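You operate a simulated robot arm through the tools that you are given. There is no shell and no other tool. Be economical: measure what you need, move in short steps, check, and stop when the job is done.

You are at the controls of a simulated two-armed robot. One attempt, no reset.

## Task
On the workbench top, fold the grey cloth in half.

Only the result counts: the job must be done as asked and must still hold three seconds after the hand-in. Knocking over, shifting, dropping, spilling or breaking anything else fails it. Flat cloth is picked up by pressing the open fingertips on it (5 to 10 N) and closing them slowly along it; thin cloth reads only 2 to 8 mm in the jaws.

## Robot
Two 7-joint arms with two-finger parallel grippers on one trunk, on a base that drives. Base frame: it is fixed to the floor where the robot stands at the start and does not move with it; the origin is under the middle of the robot, x ahead of it, y to its left, z up; the surface under the hand at the start is at about z = 0.8. Readings come in m, degrees, newtons and seconds.
The left shoulder is at the start at [0.07, 0.163, 1.07], the right one opposite. With the tool pointing down near the work surface each hand reaches from about 0.4 to 0.88 m from the robot's upright axis, wherever it stands, measured 20 degrees to its own side. Places, roughly: workbench top [0.5, -0.1, 0.8]. Payload 3.43 kg a hand.
The TCP of each hand is the grasp point between the finger pads, 0.034 m short of the fingertips. In the tool frame z runs along the fingers and y along their closing line. Largest opening 0.128 m; finger width 0.024, thickness 0.012; the body of the gripper, 0.048 by 0.13 m, starts 0.096 m behind the TCP.
Orientation is that of the tool frame in the base frame, as a unit quaternion [x, y, z, w]. With the fingers straight down and closing along the base's y, the tool's x points along the base's -x, its y along +y and its z along -z.

## Interface
- The arms move only by the tool drive_tool. It takes "left_rows", "right_rows" or both (then of equal length, played together; a hand with none holds still); each is a list of rows, each a list of 2 entries, a list of its own where there are three numbers: the shift along the tool's x, y, z in m, then the turn, a rotation vector about the tool's x, y, z in degrees. In form: [[[dx, dy, dz], [wx, wy, wz]], ...]. A call has 1 to 10 rows; each row shifts and turns the commanded pose from where the row before left it, along the tool's axes as they then stand. "left_gripper" and "right_gripper" are, for a hand that has rows, the gripper command, from -1 (shut) to 1 (fully open), values between in proportion, set as the call begins (left out, the last holds). A row lasts 0.2 s, in which the tool goes at most 0.05 m and 8.6 degrees; a call with a longer step from one row to the next is refused whole, and so is a gripper value outside its range. Where a pose cannot be reached the arm comes as near as it can. A force on the tool above 40 N (or 10 N above the force at the start of the call, whichever is more), or a blocked arm, ends the call early, and 0.2 s more pass. The fingers move at their own pace (about 0.153 m/s each) and stop on an object; they squeeze with about 28 N. The grip force told is the motor's: it shows also when the fingers shut on nothing. Time passes only in rows, and 0.2 s behind the last, so rows that do not move let the fingers close. It gives the time, the measured TCP pose, the force on the tool (base axes), the opening and the grip force at its end, in the units of the frame above (readings bear some noise), with the torque about the TCP (base axes, N m) and any sound that the robot's microphone picked up, and new pictures: "views" is both (left out), scene, wrist or none (wrist: the cameras of the hands that moved).
- Cameras (640 x 400 px; columns grow to the right, rows downward): "scene" is now at [0.1313, -0.0033, 1.2821]; the picture's right is [-0.03, -1.00, -0.00], its down [-0.72, 0.02, -0.70] and it looks along [0.70, -0.02, -0.72] (base axes); focal length 214 px, centre (320, 200). "left" rides on the left gripper at [0.076, 0.011, -0.16] in its tool frame; the picture's right is [-0.15, 0.99, 0.00], its down [-0.88, -0.13, -0.46] and it looks along [-0.45, -0.07, 0.89] (tool axes); focal length 234 px, centre (320, 200). "right" rides on the right gripper at [0.076, -0.011, -0.16] in its tool frame; the picture's right is [0.15, 0.99, 0.00], its down [-0.88, 0.13, -0.46] and it looks along [-0.45, 0.07, 0.89] (tool axes); focal length 234 px, centre (320, 200). There is no depth. A picture from a camera that has moved, and an enlarged one, comes with that camera's place and axes in the base frame and with its lens.
- lift_body(by): slides the trunk up (or, below 0, down) by that many m; the arms and the scene camera ride with it, the base frame stays. It gives what a move gives, with no picture.
- base_move(legs): drives the robot by 1 to 6 legs, each [ahead, left, turn to the left] in m, m and degrees, along the robot's own axes; the way and the turn of a leg run together, so that a leg with both is an arc; at most 1.5 m and 180 degrees a leg. The arms and the cameras ride along, it lands a little off, and it stops where it bumps. It gives what a move gives, and a new picture of the scene camera.
- head_to(pan, tilt): turns the head with the scene camera to pan (to the left, within 86 degrees either way) and tilt (down, from -29 to 69), counted from straight ahead of the robot. It gives what a move gives, and a new picture of the scene camera.
- inspect(camera, box): a new picture of the part [left, top, right, bottom] of that camera's present view, enlarged. It takes no simulated time.
- sign_off(): hands the job in; it is judged then, once.

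Work in short steps. Places have to be worked out from the pictures, the camera data and where the tool is seen: move nearer, look again, correct. Check each grasp and each placing, and mend what went wrong. You have 120 turns and 260 pictures in all, those below and enlarged ones among them. Open the grippers and draw the arms clear of the work before you hand the job in, unless the task says otherwise; then end with one line.

The tools are called after "Request:" by a JSON object that holds its "api" and its "payload". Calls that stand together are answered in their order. drive_tool: Moves the arms, as the interface text tells. Its arguments: {"type":"object","properties":{"left_rows":{"type":"array","items":{"type":"array"}},"left_gripper":{"type":"number"},"right_rows":{"type":"array","items":{"type":"array"}},"right_gripper":{"type":"number"},"views":{"type":"string","enum":["both","scene","wrist","none"]}},"required":[]} The other tools are called the same way: lift_body (by) slides the trunk up or down; base_move (legs) drives the base; head_to (pan, tilt) turns the head that bears the scene camera; inspect (camera, box) takes an enlarged picture of a part of a camera's view; sign_off () hands the job in.

At the start:

```text
clock: 0.0
left_tool_pos: [0.5997, -0.0219, 1.0336]
left_orientation: [0.001, 1.0, 0.0, 0.0]
left_contact_force: [0.0, 0.0, 0.2]
left_moment: [-0.05, 0.0, 0.02]
left_width: 0.128
left_finger_force: 0.2
right_tool_pos: [0.4428, -0.4422, 1.0081]
right_orientation: [-0.001, 1.0, 0.0, 0.0]
right_contact_force: [-0.3, 0.0, -0.9]
right_moment: [0.02, 0.02, 0.03]
right_width: 0.1281
right_finger_force: 0.1
trunk travel left (down, up): [-0.55, 0.39]
robot x, y, heading: [0.0001, -0.0002, -0.1]
head pan, tilt: [-1.9, 45.7]
```

scene: 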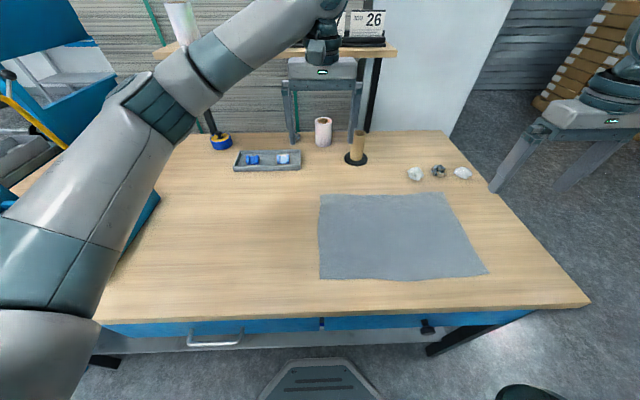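
right: 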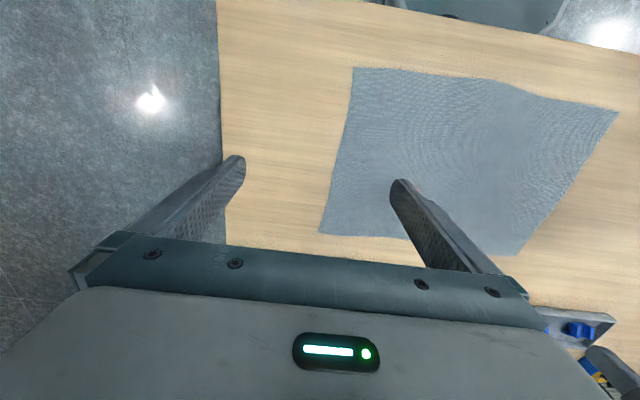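
left: 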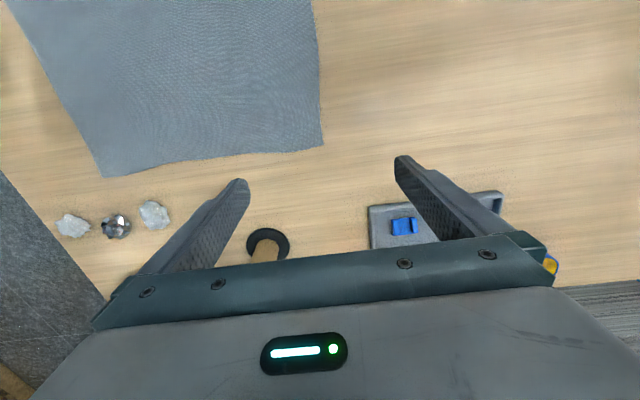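

The cloth spans about x 0.345–0.625 and y −0.42 to −0.01. I'd like to centre the robot on it and back off a little, so I'll first look down for obstacles near the base.

Request:
{"api": "head_to", "payload": {"pan": -40, "tilt": 60}}

```text
clock: 1.0
left_tool_pos: [0.6017, -0.0215, 1.0338]
left_orientation: [0.0, 1.0, 0.0, 0.0]
left_contact_force: [0.3, 0.2, -0.3]
left_moment: [0.01, -0.01, 0.01]
left_width: 0.1281
left_finger_force: 0.2
right_tool_pos: [0.4443, -0.441, 1.0081]
right_orientation: [0.0, 1.0, -0.001, 0.0]
right_contact_force: [-0.3, 0.4, 0.1]
right_moment: [0.01, -0.02, -0.01]
right_width: 0.128
right_finger_force: 0.1
trunk travel left (down, up): [-0.55, 0.39]
robot x, y, heading: [0.0008, 0.0046, -0.0]
head pan, tilt: [-40.0, 60.0]
camera scene: at [0.1017, -0.0435, 1.2637], right [-0.64, -0.77, 0.0], down [-0.66, 0.56, -0.5], along [0.38, -0.32, -0.87], focal length 214 px, centre (320, 200)
```

scene: 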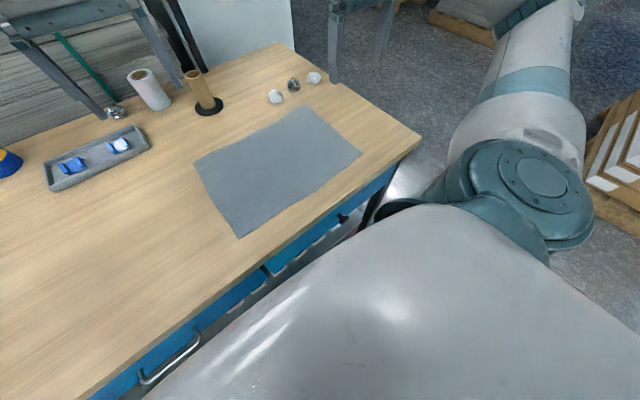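

The floor to the right looks clear. I'll back up 0.12 m and go right 0.2 m.

Request:
{"api": "base_move", "payload": {"legs": [[-0.12, 0, 0], [0, -0.21, 0]]}}

Request:
{"api": "head_to", "payload": {"pan": 0, "tilt": 45}}

```text
clock: 3.5
left_tool_pos: [0.4818, -0.234, 1.0328]
left_orientation: [0.001, 1.0, -0.001, 0.001]
left_contact_force: [0.2, 0.4, -0.1]
left_moment: [0.0, 0.02, 0.0]
left_width: 0.1282
left_finger_force: 0.0
right_tool_pos: [0.3242, -0.6533, 1.0081]
right_orientation: [0.001, 1.0, 0.0, 0.0]
right_contact_force: [0.3, 0.3, 0.5]
right_moment: [0.04, -0.01, 0.06]
right_width: 0.1281
right_finger_force: 0.0
trunk travel left (down, up): [-0.55, 0.39]
robot x, y, heading: [-0.1158, -0.2109, -0.0]
head pan, tilt: [-40.0, 60.0]
camera scene: at [-0.0179, -0.2545, 1.2637], right [-0.64, -0.77, 0.0], down [-0.66, 0.56, -0.5], along [0.38, -0.32, -0.87], focal length 214 px, centre (320, 200)
```

scene: 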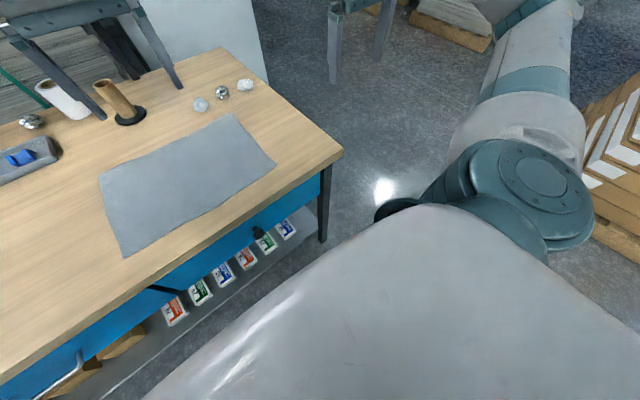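

```text
clock: 4.6
left_tool_pos: [0.4814, -0.2343, 1.0337]
left_orientation: [0.001, 1.0, 0.0, 0.0]
left_contact_force: [0.6, -0.4, 0.4]
left_moment: [-0.03, 0.01, -0.02]
left_width: 0.128
left_finger_force: 0.1
right_tool_pos: [0.3231, -0.6524, 1.0082]
right_orientation: [0.001, 1.0, 0.0, -0.001]
right_contact_force: [0.2, -0.3, -0.6]
right_moment: [0.01, 0.0, -0.01]
right_width: 0.1281
right_finger_force: 0.1
trunk travel left (down, up): [-0.55, 0.39]
robot x, y, heading: [-0.1205, -0.2109, -0.2]
head pan, tilt: [0.0, 45.0]
camera scene: at [0.0125, -0.2114, 1.2831], right [0.0, -1.0, 0.0], down [-0.71, 0.0, -0.71], along [0.71, 0.0, -0.71], focal length 214 px, centre (320, 200)
```

scene: 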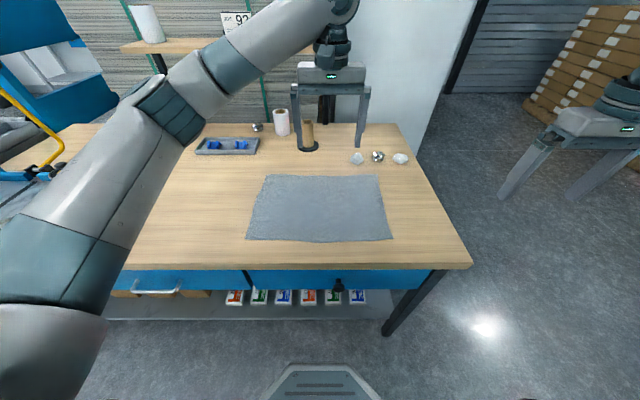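

The corners agree across both views: far edge x≈0.624, near edge x≈0.345, y from −0.014 to −0.42. I'll move both hands above the far corners with the jaws partly closed.

Request:
{"api": "drive_tool", "payload": {"left_rows": [[[-0.0137, 0.021, 0], [0, 0, 0]], [[-0.0137, 0.021, 0], [0, 0, 0]], [[-0.0137, 0.021, 0], [0, 0, 0]], [[-0.0137, 0.021, 0], [0, 0, 0]], [[-0.0137, 0.021, 0], [0, 0, 0]], [[-0.0137, 0.021, 0], [0, 0, 0]], [[-0.0137, 0.021, 0], [0, 0, 0]], [[-0.0137, 0.021, 0], [0, 0, 0]], [[-0.0137, 0.021, 0], [0, 0, 0]], [[0, 0, 0], [0, 0, 0]]], "right_rows": [[[-0.0313, 0.0286, 0], [0, 0, 0]], [[-0.0313, 0.0286, 0], [0, 0, 0]], [[-0.0313, 0.0286, 0], [0, 0, 0]], [[-0.0313, 0.0286, 0], [0, 0, 0]], [[-0.0313, 0.0286, 0], [0, 0, 0]], [[-0.0313, 0.0286, 0], [0, 0, 0]], [[-0.0313, 0.0286, 0], [0, 0, 0]], [[-0.0313, 0.0286, 0], [0, 0, 0]], [[-0.0313, 0.0286, 0], [0, 0, 0]], [[0, 0, 0], [0, 0, 0]]], "left_gripper": -0.25, "right_gripper": -0.25}}

```text
clock: 6.8
left_tool_pos: [0.6044, -0.0451, 1.0339]
left_orientation: [0.001, 1.0, 0.001, 0.0]
left_contact_force: [0.0, -0.1, 0.2]
left_moment: [0.05, 0.01, 0.0]
left_width: 0.0481
left_finger_force: 0.1
right_tool_pos: [0.6072, -0.3959, 1.0093]
right_orientation: [0.001, 1.0, 0.002, 0.0]
right_contact_force: [0.7, 0.0, 0.6]
right_moment: [0.05, 0.01, -0.03]
right_width: 0.0477
right_finger_force: 0.1
trunk travel left (down, up): [-0.55, 0.39]
robot x, y, heading: [-0.1202, -0.2128, -0.2]
head pan, tilt: [0.0, 45.0]
camera scene: at [0.0118, -0.2126, 1.2833], right [0.0, -1.0, 0.0], down [-0.71, 0.0, -0.71], along [0.71, 0.0, -0.71], focal length 214 px, centre (320, 200)
camera right: at [0.532, -0.4061, 1.1676], right [-0.14, 0.99, 0.0], down [0.88, 0.13, 0.46], along [0.45, 0.07, -0.89], focal length 234 px, centre (320, 200)
camera left: at [0.5278, -0.0337, 1.1925], right [0.15, 0.99, 0.0], down [0.88, -0.13, 0.46], along [0.45, -0.07, -0.89], focal length 234 px, centre (320, 200)
```

scene: 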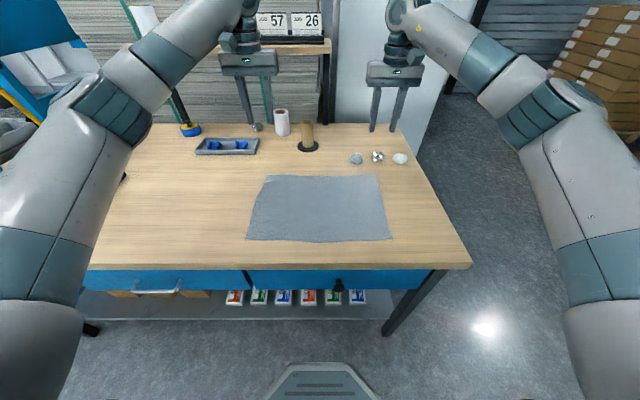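
right: 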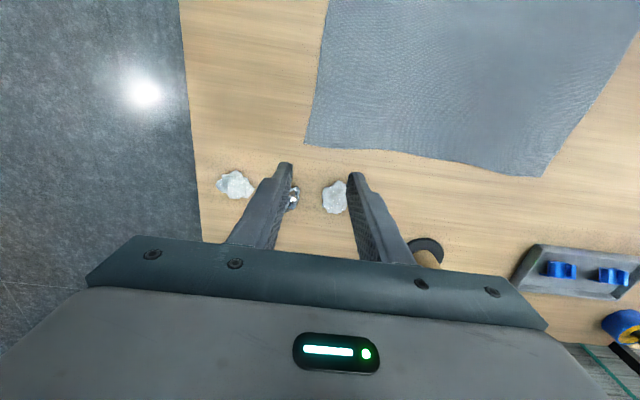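
left: 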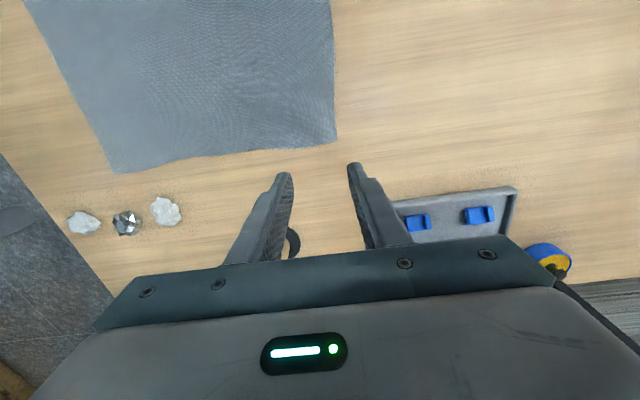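

The wrist views confirm the corners: right about (0.622, −0.415) and left about (0.617, −0.018). I'll lower both hands to about 25 mm above contact with a small correction.

Request:
{"api": "drive_tool", "payload": {"left_rows": [[[0.007, 0, 0.03], [0, 0, 0]], [[0, 0, 0.04], [0, 0, 0]], [[0, 0, 0.04], [0, 0, 0]], [[0, 0, 0.04], [0, 0, 0]], [[0, 0, 0.024], [0, 0, 0]]], "right_rows": [[[0.007, 0.006, 0.025], [0, 0, 0]], [[0, 0, 0.035], [0, 0, 0]], [[0, 0, 0.035], [0, 0, 0]], [[0, 0, 0.035], [0, 0, 0]], [[0, 0, 0.019], [0, 0, 0]]]}}

```text
clock: 8.0
left_tool_pos: [0.5986, -0.0454, 0.8592]
left_orientation: [0.0, 1.0, 0.001, 0.0]
left_contact_force: [0.3, -0.1, -0.1]
left_moment: [-0.02, 0.01, 0.03]
left_width: 0.048
left_finger_force: 0.2
right_tool_pos: [0.601, -0.3886, 0.8583]
right_orientation: [0.001, 1.0, 0.0, 0.0]
right_contact_force: [0.7, 0.4, 0.7]
right_moment: [-0.02, 0.03, 0.01]
right_width: 0.048
right_finger_force: 0.1
trunk travel left (down, up): [-0.55, 0.39]
robot x, y, heading: [-0.1192, -0.2117, -0.0]
head pan, tilt: [0.0, 45.0]
camera scene: at [0.0128, -0.2108, 1.2832], right [0.0, -1.0, 0.0], down [-0.71, 0.0, -0.71], along [0.71, 0.0, -0.71], focal length 214 px, centre (320, 200)
camera right: at [0.5246, -0.3991, 1.0178], right [-0.15, 0.99, 0.0], down [0.88, 0.13, 0.46], along [0.45, 0.07, -0.89], focal length 234 px, centre (320, 200)
camera left: at [0.5218, -0.0323, 1.0173], right [0.15, 0.99, 0.0], down [0.88, -0.13, 0.46], along [0.45, -0.07, -0.89], focal length 234 px, centre (320, 200)
```

scene: 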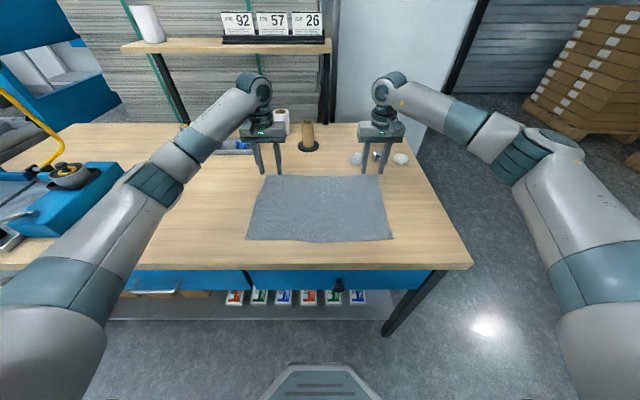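
right: 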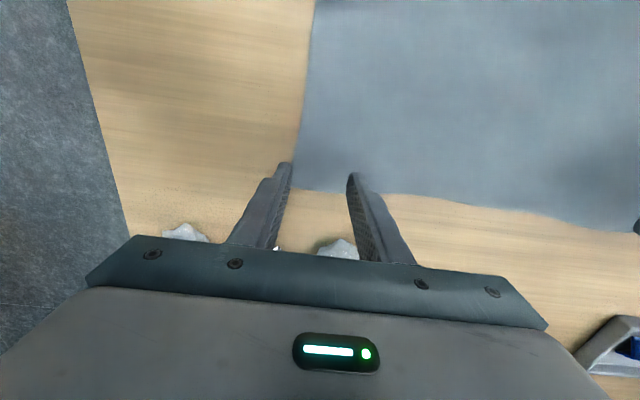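
left: 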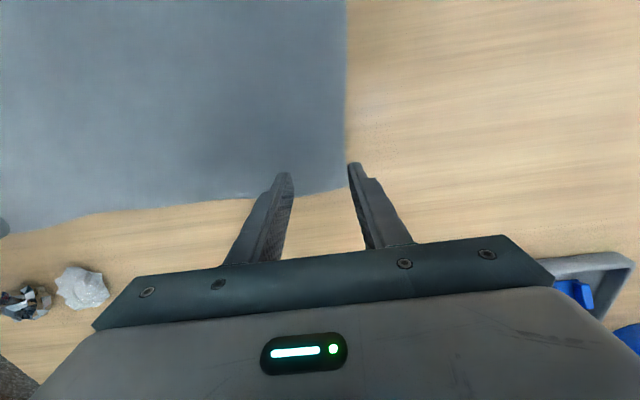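

The outer fingers would land right at the cloth's sides (y≈−0.022 and −0.406). I'll narrow the jaws to about 35 mm, shift inward, and descend nearer contact.

Request:
{"api": "drive_tool", "payload": {"left_rows": [[[0, -0.0126, 0], [0, 0, 0]], [[0, 0, 0.012], [0, 0, 0]], [[0, 0, 0.006], [0, 0, 0]]], "right_rows": [[[0, 0.0176, 0], [0, 0, 0]], [[0, 0, 0.012], [0, 0, 0]], [[0, 0, 0.006], [0, 0, 0]]], "left_gripper": -0.45, "right_gripper": -0.45}}

```text
clock: 8.8
left_tool_pos: [0.5974, -0.0561, 0.8414]
left_orientation: [0.001, 1.0, 0.0, 0.0]
left_contact_force: [-0.3, 0.2, 0.9]
left_moment: [-0.02, -0.01, -0.01]
left_width: 0.0353
left_finger_force: 0.1
right_tool_pos: [0.5992, -0.3718, 0.8407]
right_orientation: [0.001, 1.0, 0.0, 0.001]
right_contact_force: [0.2, -0.4, -0.3]
right_moment: [0.03, 0.03, -0.02]
right_width: 0.0352
right_finger_force: 0.0
trunk travel left (down, up): [-0.55, 0.39]
robot x, y, heading: [-0.1182, -0.2075, -0.1]
head pan, tilt: [0.0, 45.0]
camera scene: at [0.0126, -0.2109, 1.2832], right [0.0, -1.0, 0.0], down [-0.71, 0.0, -0.71], along [0.71, 0.0, -0.71], focal length 214 px, centre (320, 200)
camera right: at [0.5242, -0.3815, 0.9996], right [-0.15, 0.99, 0.0], down [0.88, 0.13, 0.46], along [0.45, 0.07, -0.89], focal length 234 px, centre (320, 200)
camera left: at [0.5213, -0.0448, 0.9996], right [0.15, 0.99, 0.0], down [0.88, -0.13, 0.46], along [0.45, -0.07, -0.89], focal length 234 px, centre (320, 200)
```

scene: 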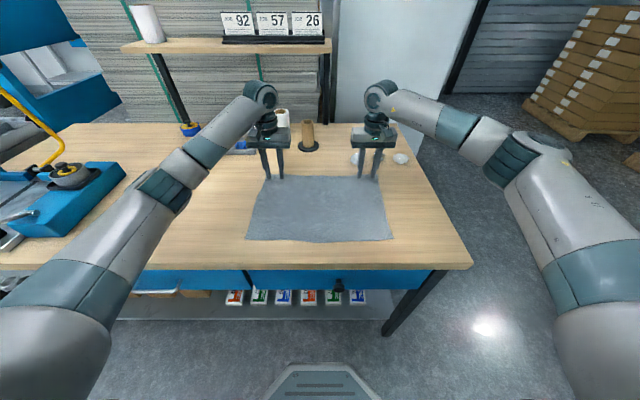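
right: 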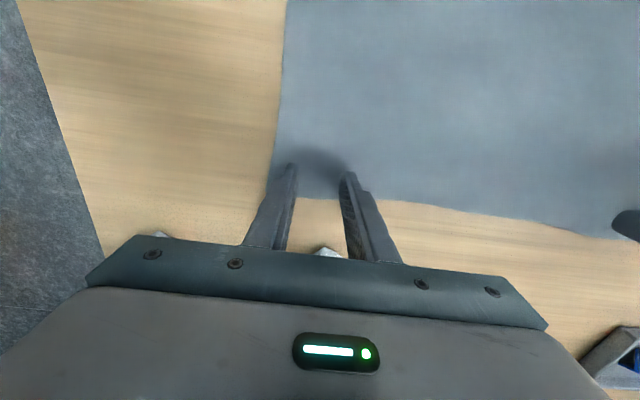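
left: 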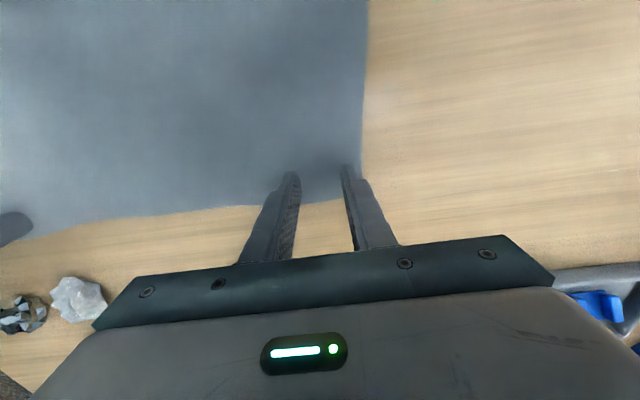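

Both tips are now over the cloth, a few mm above it. I'll descend in 2 mm steps to find contact.

Request:
{"api": "drive_tool", "payload": {"left_rows": [[[0, 0, 0.002], [0, 0, 0]], [[0, 0, 0.002], [0, 0, 0]], [[0, 0, 0.001], [0, 0, 0]], [[0, 0, 0.001], [0, 0, 0]]], "right_rows": [[[0, 0, 0.002], [0, 0, 0]], [[0, 0, 0.002], [0, 0, 0]], [[0, 0, 0.001], [0, 0, 0]], [[0, 0, 0.001], [0, 0, 0]]], "views": "none"}}

```text
clock: 9.8
left_tool_pos: [0.5989, -0.0563, 0.8355]
left_orientation: [0.001, 1.0, 0.0, 0.0]
left_contact_force: [-0.4, 0.8, 0.8]
left_moment: [0.04, -0.03, 0.04]
left_width: 0.0353
left_finger_force: 0.1
right_tool_pos: [0.5991, -0.3705, 0.8361]
right_orientation: [0.0, 1.0, 0.0, 0.0]
right_contact_force: [1.1, 0.3, 4.6]
right_moment: [-0.01, -0.07, 0.02]
right_width: 0.0351
right_finger_force: 0.0
trunk travel left (down, up): [-0.55, 0.39]
robot x, y, heading: [-0.1212, -0.2088, -0.4]
head pan, tilt: [0.0, 45.0]
```

The right hand has light contact (4.6 N) and the left is about to touch, so I'll press a little more.

Request:
{"api": "drive_tool", "payload": {"left_rows": [[[0, 0, 0.001], [0, 0, 0]], [[0, 0, 0.001], [0, 0, 0]], [[0, 0, 0], [0, 0, 0]]], "right_rows": [[[0, 0, 0.0006], [0, 0, 0]], [[0, 0, 0], [0, 0, 0]], [[0, 0, 0], [0, 0, 0]]], "views": "none"}}

```text
clock: 10.6
left_tool_pos: [0.5973, -0.0573, 0.8352]
left_orientation: [0.001, 1.0, 0.0, 0.002]
left_contact_force: [2.9, 0.2, 9.3]
left_moment: [0.23, -0.1, -0.05]
left_width: 0.0352
left_finger_force: 0.1
right_tool_pos: [0.5986, -0.3709, 0.8362]
right_orientation: [0.001, 1.0, -0.001, 0.001]
right_contact_force: [1.6, 0.9, 7.2]
right_moment: [0.04, -0.12, 0.0]
right_width: 0.0352
right_finger_force: 0.0
trunk travel left (down, up): [-0.55, 0.39]
robot x, y, heading: [-0.122, -0.2103, -0.1]
head pan, tilt: [0.0, 45.0]
```

Both press within 5–10 N. I'll close slowly in stages.

Request:
{"api": "drive_tool", "payload": {"left_rows": [[[0, 0, 0], [0, 0, 0]]], "right_rows": [[[0, 0, 0], [0, 0, 0]]], "left_gripper": -0.6, "right_gripper": -0.6, "views": "none"}}

Request:
{"api": "drive_tool", "payload": {"left_rows": [[[0, 0, 0], [0, 0, 0]]], "right_rows": [[[0, 0, 0], [0, 0, 0]]], "left_gripper": -0.72, "right_gripper": -0.72, "views": "wrist"}}

```text
clock: 11.0
left_tool_pos: [0.597, -0.0572, 0.8352]
left_orientation: [0.001, 1.0, 0.0, 0.001]
left_contact_force: [1.6, -0.9, 12.6]
left_moment: [0.19, -0.01, -0.07]
left_width: 0.0248
left_finger_force: 0.0
right_tool_pos: [0.5981, -0.3714, 0.8359]
right_orientation: [0.0, 1.0, 0.0, 0.001]
right_contact_force: [0.5, 0.9, 6.7]
right_moment: [0.0, -0.05, -0.05]
right_width: 0.0249
right_finger_force: 0.0
trunk travel left (down, up): [-0.55, 0.39]
robot x, y, heading: [-0.1222, -0.2089, 0.2]
head pan, tilt: [0.0, 45.0]
```

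```text
clock: 11.4
left_tool_pos: [0.5957, -0.057, 0.8367]
left_orientation: [0.001, 1.0, 0.0, 0.002]
left_contact_force: [1.2, -1.2, 14.0]
left_moment: [0.15, -0.02, -0.02]
left_width: 0.0168
left_finger_force: 0.1
right_tool_pos: [0.598, -0.372, 0.8353]
right_orientation: [0.001, 1.0, 0.0, 0.001]
right_contact_force: [0.2, 1.7, 6.1]
right_moment: [0.06, -0.02, 0.01]
right_width: 0.0174
right_finger_force: 0.0
trunk travel left (down, up): [-0.55, 0.39]
robot x, y, heading: [-0.1208, -0.2135, -0.2]
head pan, tilt: [0.0, 45.0]
camera right: at [0.5219, -0.382, 0.9945], right [-0.15, 0.99, 0.0], down [0.88, 0.13, 0.46], along [0.45, 0.07, -0.89], focal length 234 px, centre (320, 200)
camera left: at [0.5195, -0.0447, 0.9935], right [0.15, 0.99, 0.0], down [0.88, -0.13, 0.46], along [0.45, -0.07, -0.89], focal length 234 px, centre (320, 200)
```

right: 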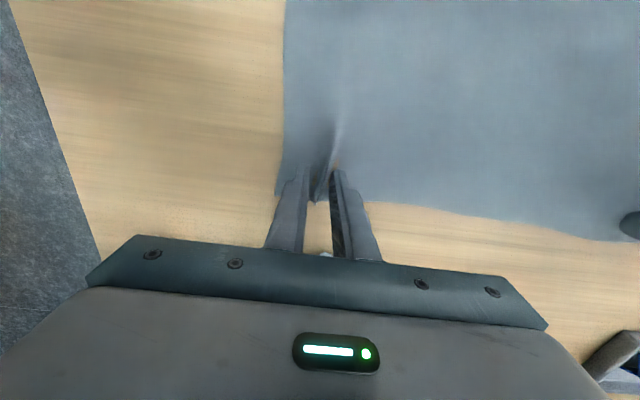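
left: 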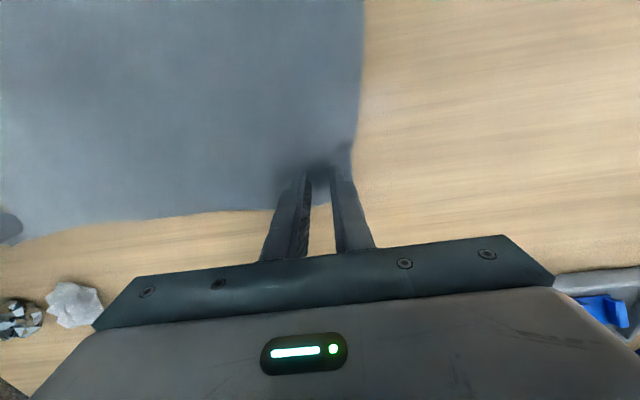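

The right hand is making a ridge in the cloth. The left is pressing slightly hard at 14 N, so I'll ease it 1 mm and keep closing.

Request:
{"api": "drive_tool", "payload": {"left_rows": [[[0, 0, -0.0005], [0, 0, 0]]], "right_rows": [[[0, 0, 0], [0, 0, 0]]], "left_gripper": -0.85, "right_gripper": -0.85, "views": "none"}}

Request:
{"api": "drive_tool", "payload": {"left_rows": [[[0, 0, 0], [0, 0, 0]], [[0, 0, 0], [0, 0, 0]]], "right_rows": [[[0, 0, 0], [0, 0, 0]], [[0, 0, 0], [0, 0, 0]]], "left_gripper": -1, "right_gripper": -1, "views": "wrist"}}

```text
clock: 11.8
left_tool_pos: [0.5962, -0.0562, 0.8355]
left_orientation: [0.0, 1.0, 0.0, 0.0]
left_contact_force: [0.5, -1.0, 12.7]
left_moment: [0.11, 0.02, -0.02]
left_width: 0.0087
left_finger_force: 0.0
right_tool_pos: [0.5968, -0.3704, 0.8348]
right_orientation: [0.0, 1.0, 0.0, 0.001]
right_contact_force: [-0.5, 1.0, 5.3]
right_moment: [0.0, 0.01, -0.01]
right_width: 0.0092
right_finger_force: 0.2
trunk travel left (down, up): [-0.55, 0.39]
robot x, y, heading: [-0.1193, -0.2108, -0.3]
head pan, tilt: [0.0, 45.0]
```

```text
clock: 12.4
left_tool_pos: [0.5976, -0.0562, 0.8358]
left_orientation: [0.001, 1.0, 0.0, 0.001]
left_contact_force: [-1.3, -3.4, 11.7]
left_moment: [-0.07, 0.04, 0.1]
left_width: 0.001
left_finger_force: 28.3
right_tool_pos: [0.5975, -0.3703, 0.8351]
right_orientation: [0.0, 1.0, 0.001, 0.001]
right_contact_force: [0.3, 5.0, 4.1]
right_moment: [0.16, -0.02, -0.06]
right_width: 0.0022
right_finger_force: 27.9
trunk travel left (down, up): [-0.55, 0.39]
robot x, y, heading: [-0.1213, -0.2102, -0.1]
head pan, tilt: [0.0, 45.0]
camera right: at [0.5219, -0.3813, 0.9944], right [-0.15, 0.99, 0.0], down [0.88, 0.13, 0.46], along [0.45, 0.07, -0.89], focal length 234 px, centre (320, 200)
camera left: at [0.5196, -0.0445, 0.9936], right [0.15, 0.99, 0.0], down [0.88, -0.13, 0.46], along [0.45, -0.07, -0.89], focal length 234 px, centre (320, 200)
```

right: 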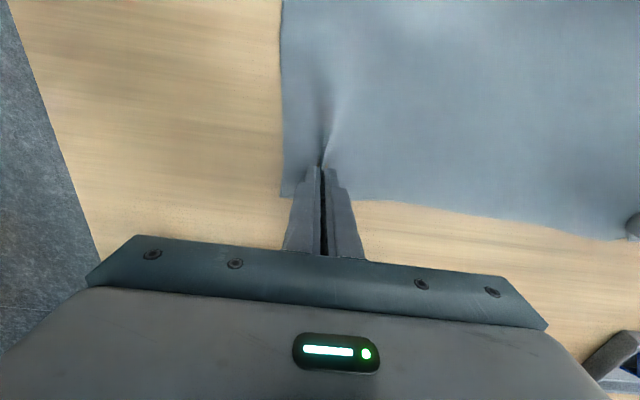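
left: 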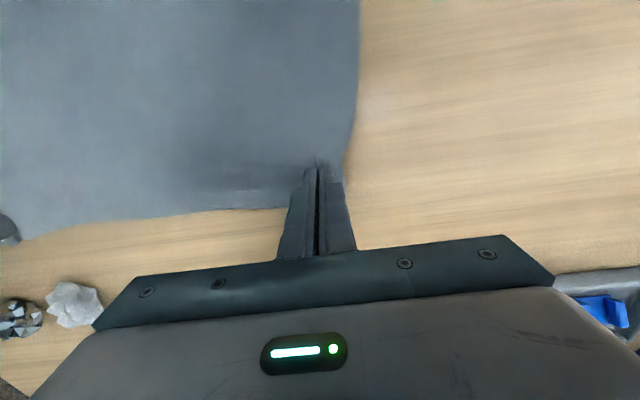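

The right reads 2.2 mm (likely held) and the left only 1 mm (doubtful). I'll lift both 3 cm to see.

Request:
{"api": "drive_tool", "payload": {"left_rows": [[[0, 0, -0.01], [0, 0, 0]], [[0, 0, -0.01], [0, 0, 0]], [[0, 0, -0.01], [0, 0, 0]]], "right_rows": [[[0, 0, -0.01], [0, 0, 0]], [[0, 0, -0.01], [0, 0, 0]], [[0, 0, -0.01], [0, 0, 0]]], "views": "both"}}

```text
clock: 13.2
left_tool_pos: [0.5987, -0.0572, 0.8627]
left_orientation: [0.0, 1.0, 0.0, 0.0]
left_contact_force: [-0.1, -4.5, 0.1]
left_moment: [-0.16, -0.03, 0.06]
left_width: 0.0008
left_finger_force: 27.9
right_tool_pos: [0.5971, -0.3706, 0.864]
right_orientation: [0.001, 1.0, 0.0, -0.001]
right_contact_force: [0.3, 4.8, 0.7]
right_moment: [0.15, 0.0, -0.09]
right_width: 0.002
right_finger_force: 27.9
trunk travel left (down, up): [-0.55, 0.39]
robot x, y, heading: [-0.1143, -0.2083, 0.3]
head pan, tilt: [0.0, 45.0]
camera scene: at [0.0125, -0.211, 1.2831], right [0.0, -1.0, 0.0], down [-0.71, 0.0, -0.71], along [0.71, 0.0, -0.71], focal length 214 px, centre (320, 200)
camera right: at [0.5233, -0.3815, 1.0229], right [-0.15, 0.99, 0.0], down [0.88, 0.13, 0.45], along [0.45, 0.07, -0.89], focal length 234 px, centre (320, 200)
camera left: at [0.5214, -0.0446, 1.0216], right [0.15, 0.99, 0.0], down [0.88, -0.13, 0.46], along [0.45, -0.07, -0.89], focal length 234 px, centre (320, 200)
```

scene: 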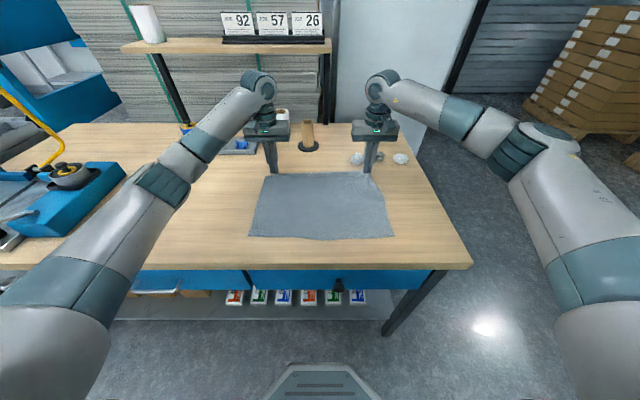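
right: 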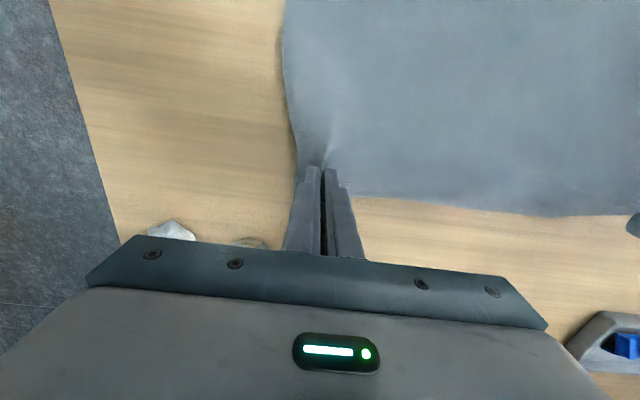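
left: 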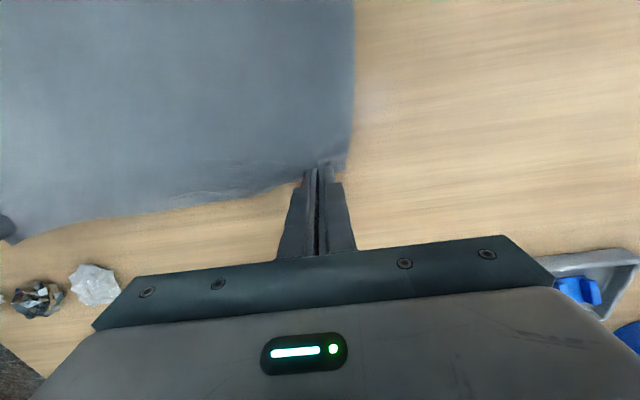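

Equal and opposite y-forces (±4.7 N) mean the cloth is taut between the two hands, so both hold. I'll take a closer look at the left grip.

Request:
{"api": "inspect", "payload": {"camera": "left", "box": [220, 110, 420, 260]}}

Request:
{"api": "inspect", "payload": {"camera": "scene", "box": [220, 120, 440, 260]}}

```text
2.67 times, centred on (320, 185) of left
camera zoom: at [0.5214, -0.0446, 1.0216], right [0.15, 0.99, 0.0], down [0.88, -0.13, 0.46], along [0.45, -0.07, -0.89], focal length 624 px, centre (320, 240)
```

zoom: 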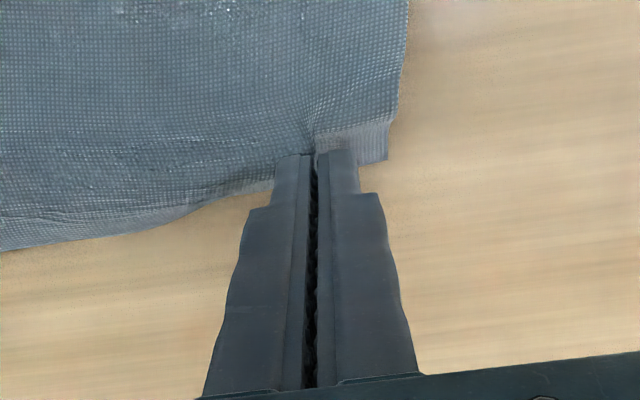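

```text
2.86 times, centred on (330, 190) of scene
camera zoom: at [0.0125, -0.211, 1.2831], right [0.0, -1.0, 0.0], down [-0.71, 0.0, -0.71], along [0.71, 0.0, -0.71], focal length 613 px, centre (291, 229)
```

zoom: 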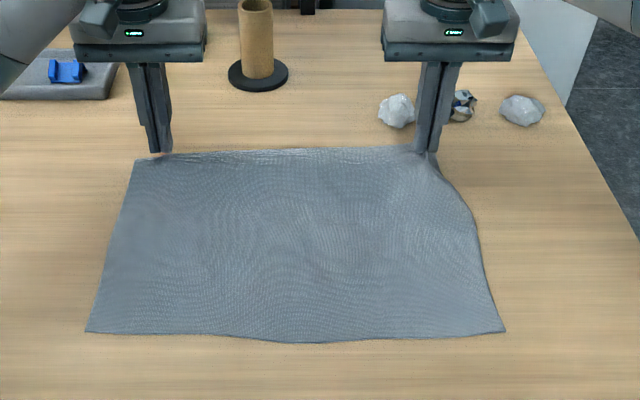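

Both corners are held. Next I'll fold toward the robot on an arc, tilting the fingers forward so the edge turns over, with a slight inward move to relax the tension. First half now.

Request:
{"api": "drive_tool", "payload": {"left_rows": [[[0.0127, -0.004, -0.0157], [0, -8, 0]], [[0.0176, 0, -0.0166], [0, -8, 0]], [[0.0149, 0, -0.0182], [0, -8, 0]], [[0.0132, 0, -0.0176], [0, -8, 0]]], "right_rows": [[[0.0127, 0.004, -0.0157], [0, -8, 0]], [[0.0176, 0, -0.0166], [0, -8, 0]], [[0.0149, 0, -0.0182], [0, -8, 0]], [[0.0132, 0, -0.0176], [0, -8, 0]]], "views": "both"}}

```text
clock: 14.2
left_tool_pos: [0.5261, -0.06, 0.9195]
left_orientation: [0.0, 0.961, 0.0, 0.278]
left_contact_force: [0.2, -0.4, -0.2]
left_moment: [0.02, -0.03, -0.06]
left_width: 0.0012
left_finger_force: 27.5
right_tool_pos: [0.5273, -0.3681, 0.9194]
right_orientation: [0.0, 0.961, 0.0, 0.277]
right_contact_force: [-0.1, 0.8, 0.5]
right_moment: [0.01, -0.01, -0.01]
right_width: 0.0019
right_finger_force: 27.9
trunk travel left (down, up): [-0.55, 0.39]
robot x, y, heading: [-0.1207, -0.2072, -0.3]
head pan, tilt: [0.0, 45.0]
camera scene: at [0.0111, -0.211, 1.2834], right [0.0, -1.0, 0.0], down [-0.71, 0.0, -0.71], along [0.71, 0.0, -0.71], focal length 214 px, centre (320, 200)
camera right: at [0.3782, -0.3779, 1.014], right [-0.12, 0.99, -0.08], down [0.5, 0.13, 0.85], along [0.86, 0.07, -0.51], focal length 234 px, centre (320, 200)
camera left: at [0.3761, -0.0476, 1.0128], right [0.12, 0.99, 0.08], down [0.5, -0.13, 0.85], along [0.86, -0.07, -0.51], focal length 234 px, centre (320, 200)
```

scene: 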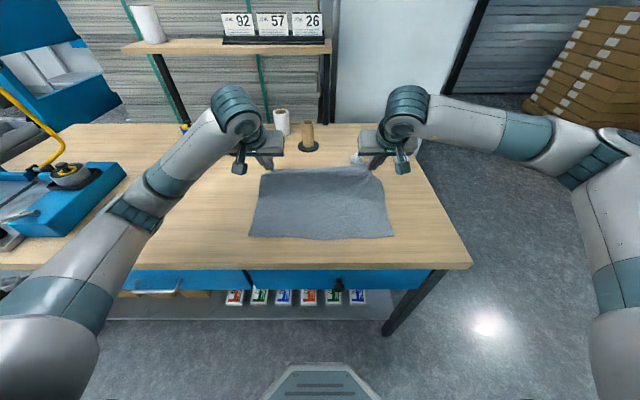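
right: 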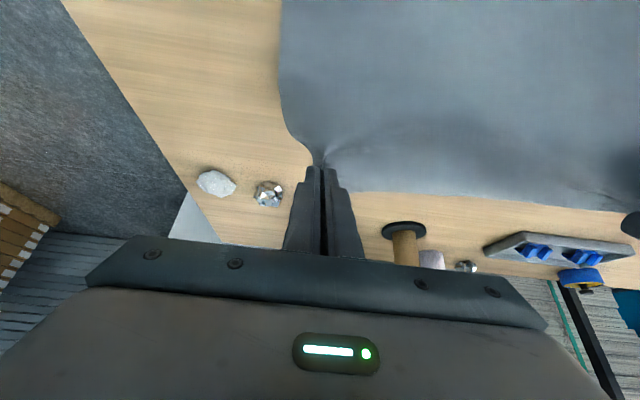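
left: 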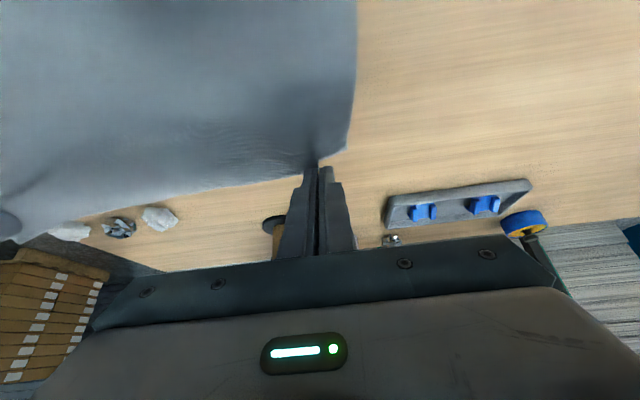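

The fold is lifting well and both grips hold. I'll continue over the top of the arc.

Request:
{"api": "drive_tool", "payload": {"left_rows": [[[0.0165, 0, -0.0188], [0, -8, 0]], [[0.0155, 0, -0.0178], [0, -8, 0]], [[0.0158, 0, -0.0165], [0, -8, 0]], [[0.0184, 0, -0.0146], [0, -8, 0]]], "right_rows": [[[0.0165, 0, -0.0188], [0, -8, 0]], [[0.0155, 0, -0.0178], [0, -8, 0]], [[0.0158, 0, -0.0165], [0, -8, 0]], [[0.0184, 0, -0.0146], [0, -8, 0]]], "views": "both"}}

```text
clock: 15.2
left_tool_pos: [0.457, -0.0672, 0.9162]
left_orientation: [0.001, 0.848, -0.001, 0.53]
left_contact_force: [0.5, -0.2, 0.0]
left_moment: [0.01, 0.0, 0.02]
left_width: 0.0008
left_finger_force: 28.1
left hand out of reach, approached as far as the arm can: row 4
right_tool_pos: [0.4582, -0.3607, 0.9166]
right_orientation: [0.0, 0.848, 0.0, 0.53]
right_contact_force: [0.5, -0.3, 0.6]
right_moment: [-0.01, 0.06, 0.01]
right_width: 0.0019
right_finger_force: 28.0
right hand out of reach, approached as far as the arm can: row 4
trunk travel left (down, up): [-0.55, 0.39]
robot x, y, heading: [-0.1211, -0.211, -0.1]
head pan, tilt: [0.0, 45.0]
camera scene: at [0.0139, -0.2107, 1.2831], right [0.0, -1.0, 0.0], down [-0.71, 0.0, -0.71], along [0.71, 0.0, -0.71], focal length 214 px, centre (320, 200)
camera right: at [0.2818, -0.3703, 0.919], right [-0.06, 0.99, -0.13], down [-0.02, 0.13, 0.99], along [1.0, 0.07, 0.01], focal length 234 px, centre (320, 200)
camera left: at [0.2791, -0.0552, 0.9182], right [0.07, 0.99, 0.13], down [-0.02, -0.13, 0.99], along [1.0, -0.07, 0.02], focal length 234 px, centre (320, 200)
```

scene: 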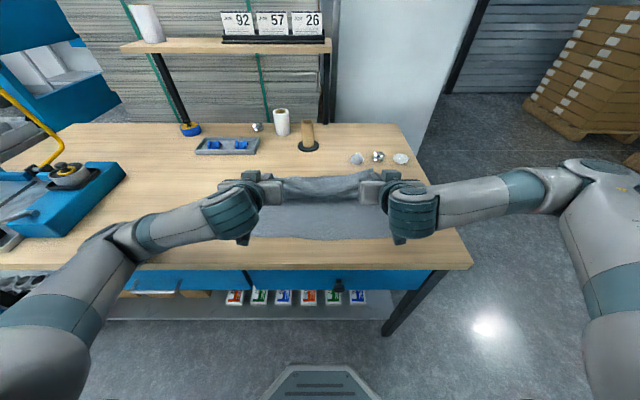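
right: 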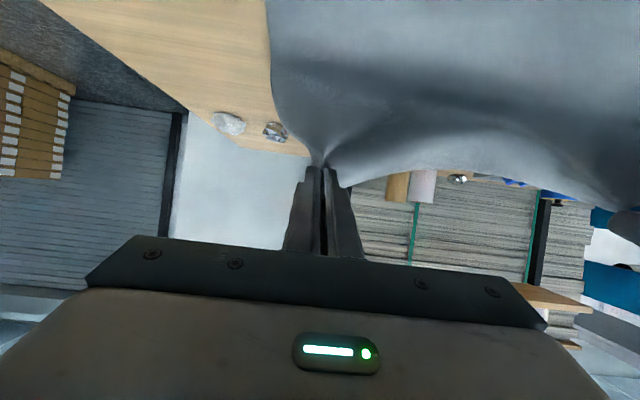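
left: 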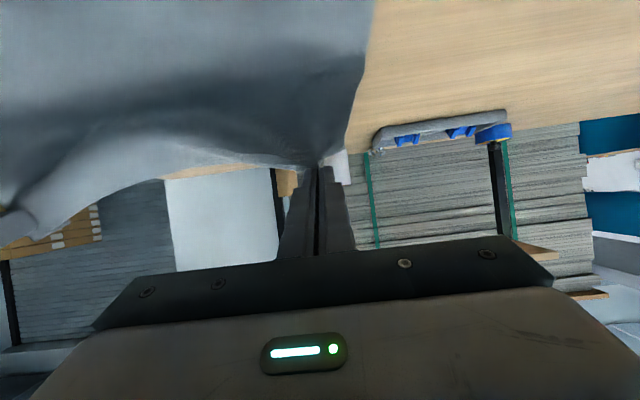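

The arms hit a tuck-in limit here (tilt 64°, tip at about x 0.488, z 0.90), and both grips still hold. I'll use the base to carry the edge back instead.

Request:
{"api": "base_move", "payload": {"legs": [[-0.06, 0, 0]]}}

```text
clock: 16.2
left_tool_pos: [0.3948, -0.0673, 0.917]
left_orientation: [0.0, 0.848, 0.0, 0.53]
left_contact_force: [-0.1, -0.2, 0.7]
left_moment: [0.0, 0.0, 0.02]
left_width: 0.001
left_finger_force: 27.5
right_tool_pos: [0.3957, -0.36, 0.9193]
right_orientation: [-0.001, 0.848, 0.001, 0.531]
right_contact_force: [-0.1, 0.0, -0.6]
right_moment: [-0.01, 0.01, 0.01]
right_width: 0.0018
right_finger_force: 27.5
trunk travel left (down, up): [-0.55, 0.39]
robot x, y, heading: [-0.1782, -0.212, -0.2]
head pan, tilt: [0.0, 45.0]
camera scene: at [-0.0499, -0.2109, 1.2834], right [0.0, -1.0, 0.0], down [-0.71, 0.0, -0.71], along [0.71, 0.0, -0.71], focal length 214 px, centre (320, 200)
```

scene: 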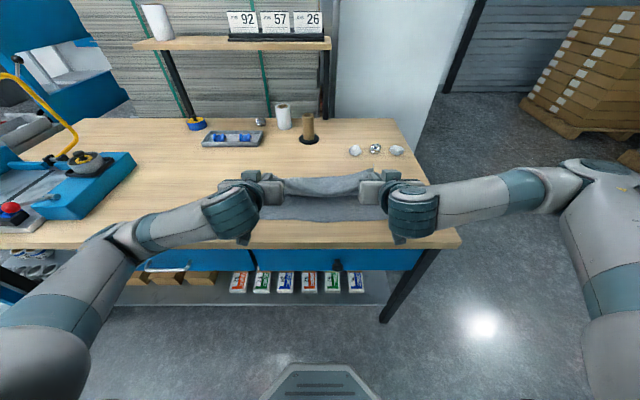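

The tip is at about x 0.425, z 0.903. I'll reduce the tilt to about 48° for camera clearance and spread the hands back out a little.

Request:
{"api": "drive_tool", "payload": {"left_rows": [[[-0.0047, 0.003, 0], [0, 8, 0]], [[-0.0048, 0.003, 0], [0, 8, 0]]], "right_rows": [[[-0.0047, -0.002, 0], [0, 8, 0]], [[-0.0048, -0.002, 0], [0, 8, 0]]], "views": "both"}}

```text
clock: 16.8
left_tool_pos: [0.3995, -0.062, 0.9267]
left_orientation: [0.0, 0.914, 0.0, 0.406]
left_contact_force: [0.3, -0.7, 0.3]
left_moment: [-0.02, -0.04, 0.0]
left_width: 0.001
left_finger_force: 27.6
right_tool_pos: [0.4021, -0.3636, 0.9265]
right_orientation: [0.0, 0.914, 0.0, 0.406]
right_contact_force: [-0.2, 0.0, 1.1]
right_moment: [-0.01, 0.02, -0.03]
right_width: 0.0018
right_finger_force: 28.4
trunk travel left (down, up): [-0.55, 0.39]
robot x, y, heading: [-0.1778, -0.2097, -0.4]
head pan, tilt: [0.0, 45.0]
camera scene: at [-0.0484, -0.2107, 1.2831], right [0.0, -1.0, 0.0], down [-0.71, 0.0, -0.71], along [0.71, 0.0, -0.71], focal length 214 px, centre (320, 200)
camera right: at [0.2325, -0.3743, 0.9762], right [-0.1, 0.99, -0.11], down [0.25, 0.13, 0.96], along [0.96, 0.07, -0.26], focal length 234 px, centre (320, 200)
camera left: at [0.2297, -0.0489, 0.9758], right [0.1, 0.99, 0.11], down [0.25, -0.13, 0.96], along [0.96, -0.07, -0.26], focal length 234 px, centre (320, 200)
```

scene: 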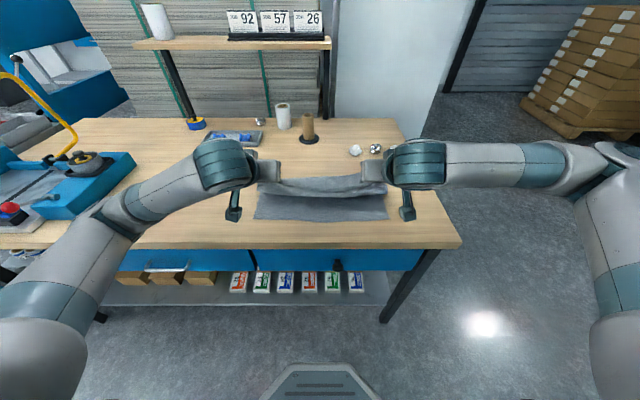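
right: 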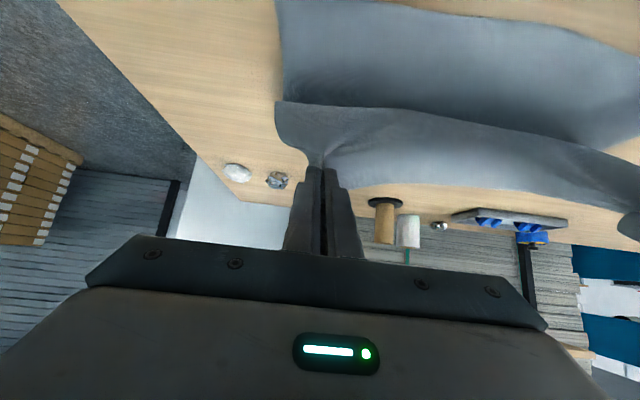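
left: 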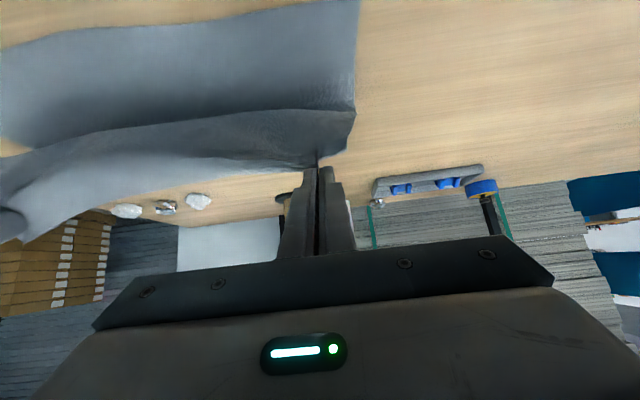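

I need to see how the edge hangs at the fingers, so I'll zoom in.

Request:
{"api": "inspect", "payload": {"camera": "right", "box": [240, 60, 480, 220]}}

Request:
{"api": "inspect", "payload": {"camera": "scene", "box": [220, 130, 420, 260]}}

```text
2.50 times, centred on (360, 140) of right
camera zoom: at [0.2325, -0.3743, 0.9762], right [-0.1, 0.99, -0.11], down [0.25, 0.13, 0.96], along [0.96, 0.07, -0.26], focal length 585 px, centre (220, 350)
```

zoom: 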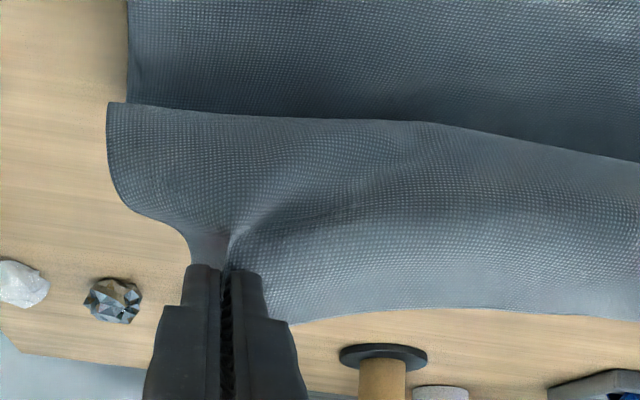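

```text
3.08 times, centred on (320, 195) of scene
camera zoom: at [-0.0484, -0.2107, 1.2831], right [0.0, -1.0, 0.0], down [-0.71, 0.0, -0.71], along [0.71, 0.0, -0.71], focal length 660 px, centre (320, 215)
```

zoom: 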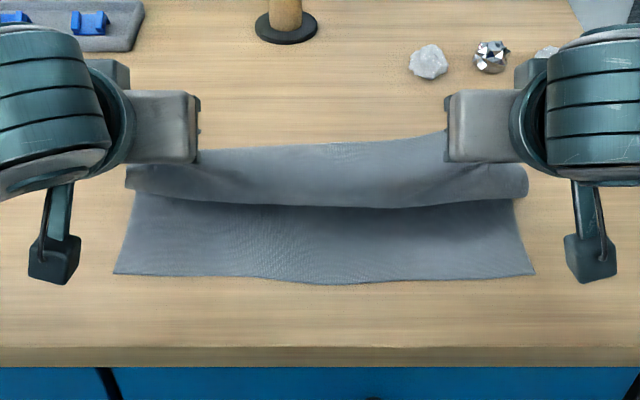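

The sheet rolls under near the grip because the pinched patch hasn't turned enough. I'll tilt further to about 72° while extending the hands 4 cm forward for reach, then back the base to compensate.

Request:
{"api": "drive_tool", "payload": {"left_rows": [[[-0.0041, 0.002, 0.0103], [0, -8, 0]], [[-0.0027, 0.002, 0.0113], [0, -8, 0]], [[-0.0011, 0, 0.0123], [0, -8, 0]]], "right_rows": [[[-0.0041, -0.002, 0.0103], [0, -8, 0]], [[-0.0027, -0.002, 0.0113], [0, -8, 0]], [[-0.0011, 0, 0.0123], [0, -8, 0]]], "views": "scene"}}

```text
clock: 17.6
left_tool_pos: [0.4326, -0.0569, 0.9145]
left_orientation: [0.001, 0.809, -0.001, 0.588]
left_contact_force: [0.4, -2.5, -0.4]
left_moment: [-0.06, 0.03, -0.05]
left_width: 0.0007
left_finger_force: 27.9
right_tool_pos: [0.4225, -0.3671, 0.9182]
right_orientation: [-0.001, 0.848, 0.001, 0.53]
right_contact_force: [1.2, 1.5, 0.9]
right_moment: [0.02, -0.01, 0.04]
right_width: 0.0018
right_finger_force: 28.0
right hand out of reach, approached as far as the arm can: row 3
trunk travel left (down, up): [-0.55, 0.39]
robot x, y, heading: [-0.179, -0.2107, -0.1]
head pan, tilt: [0.0, 45.0]
camera scene: at [-0.0482, -0.2103, 1.2833], right [0.0, -1.0, 0.0], down [-0.71, 0.0, -0.71], along [0.71, 0.0, -0.71], focal length 214 px, centre (320, 200)
```

scene: 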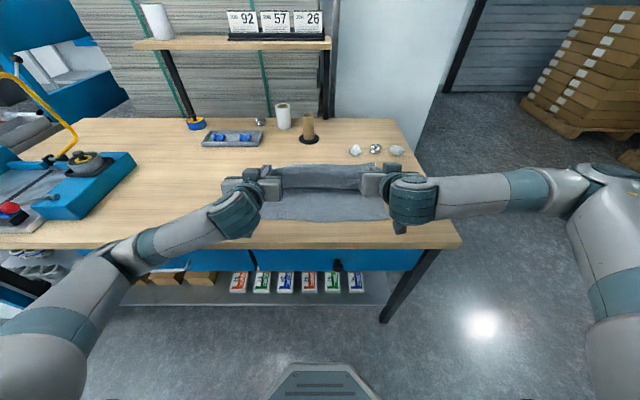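

The left made 72° but the right stopped at 64°. I'll retry the right hand with smaller turns and a touch more forward.

Request:
{"api": "drive_tool", "payload": {"right_rows": [[[0, 0.001, 0.01], [0, -3, 0]], [[0, 0.001, 0.008], [0, -3, 0]], [[0, 0, 0.004], [0, -2, 0]]], "views": "scene"}}

```text
clock: 18.4
left_tool_pos: [0.4332, -0.0555, 0.9146]
left_orientation: [-0.001, 0.809, -0.001, 0.588]
left_contact_force: [0.5, 0.6, -0.8]
left_moment: [-0.04, 0.0, -0.01]
left_width: 0.001
left_finger_force: 28.3
right_tool_pos: [0.4292, -0.3567, 0.9145]
right_orientation: [-0.005, 0.829, 0.005, 0.559]
right_contact_force: [-0.2, 0.3, -0.4]
right_moment: [-0.03, -0.01, -0.06]
right_width: 0.002
right_finger_force: 27.2
right hand out of reach, approached as far as the arm can: row 1, 2
trunk travel left (down, up): [-0.55, 0.39]
robot x, y, heading: [-0.1784, -0.2087, 0.5]
head pan, tilt: [0.0, 45.0]
camera scene: at [-0.0491, -0.2079, 1.2832], right [0.0, -1.0, 0.0], down [-0.71, 0.0, -0.71], along [0.71, 0.0, -0.71], focal length 214 px, centre (320, 200)
```

scene: 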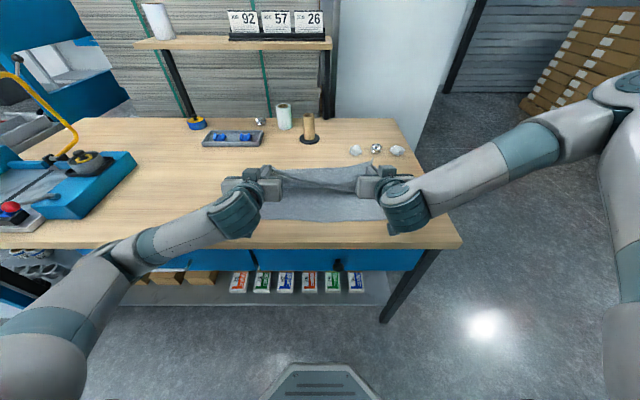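

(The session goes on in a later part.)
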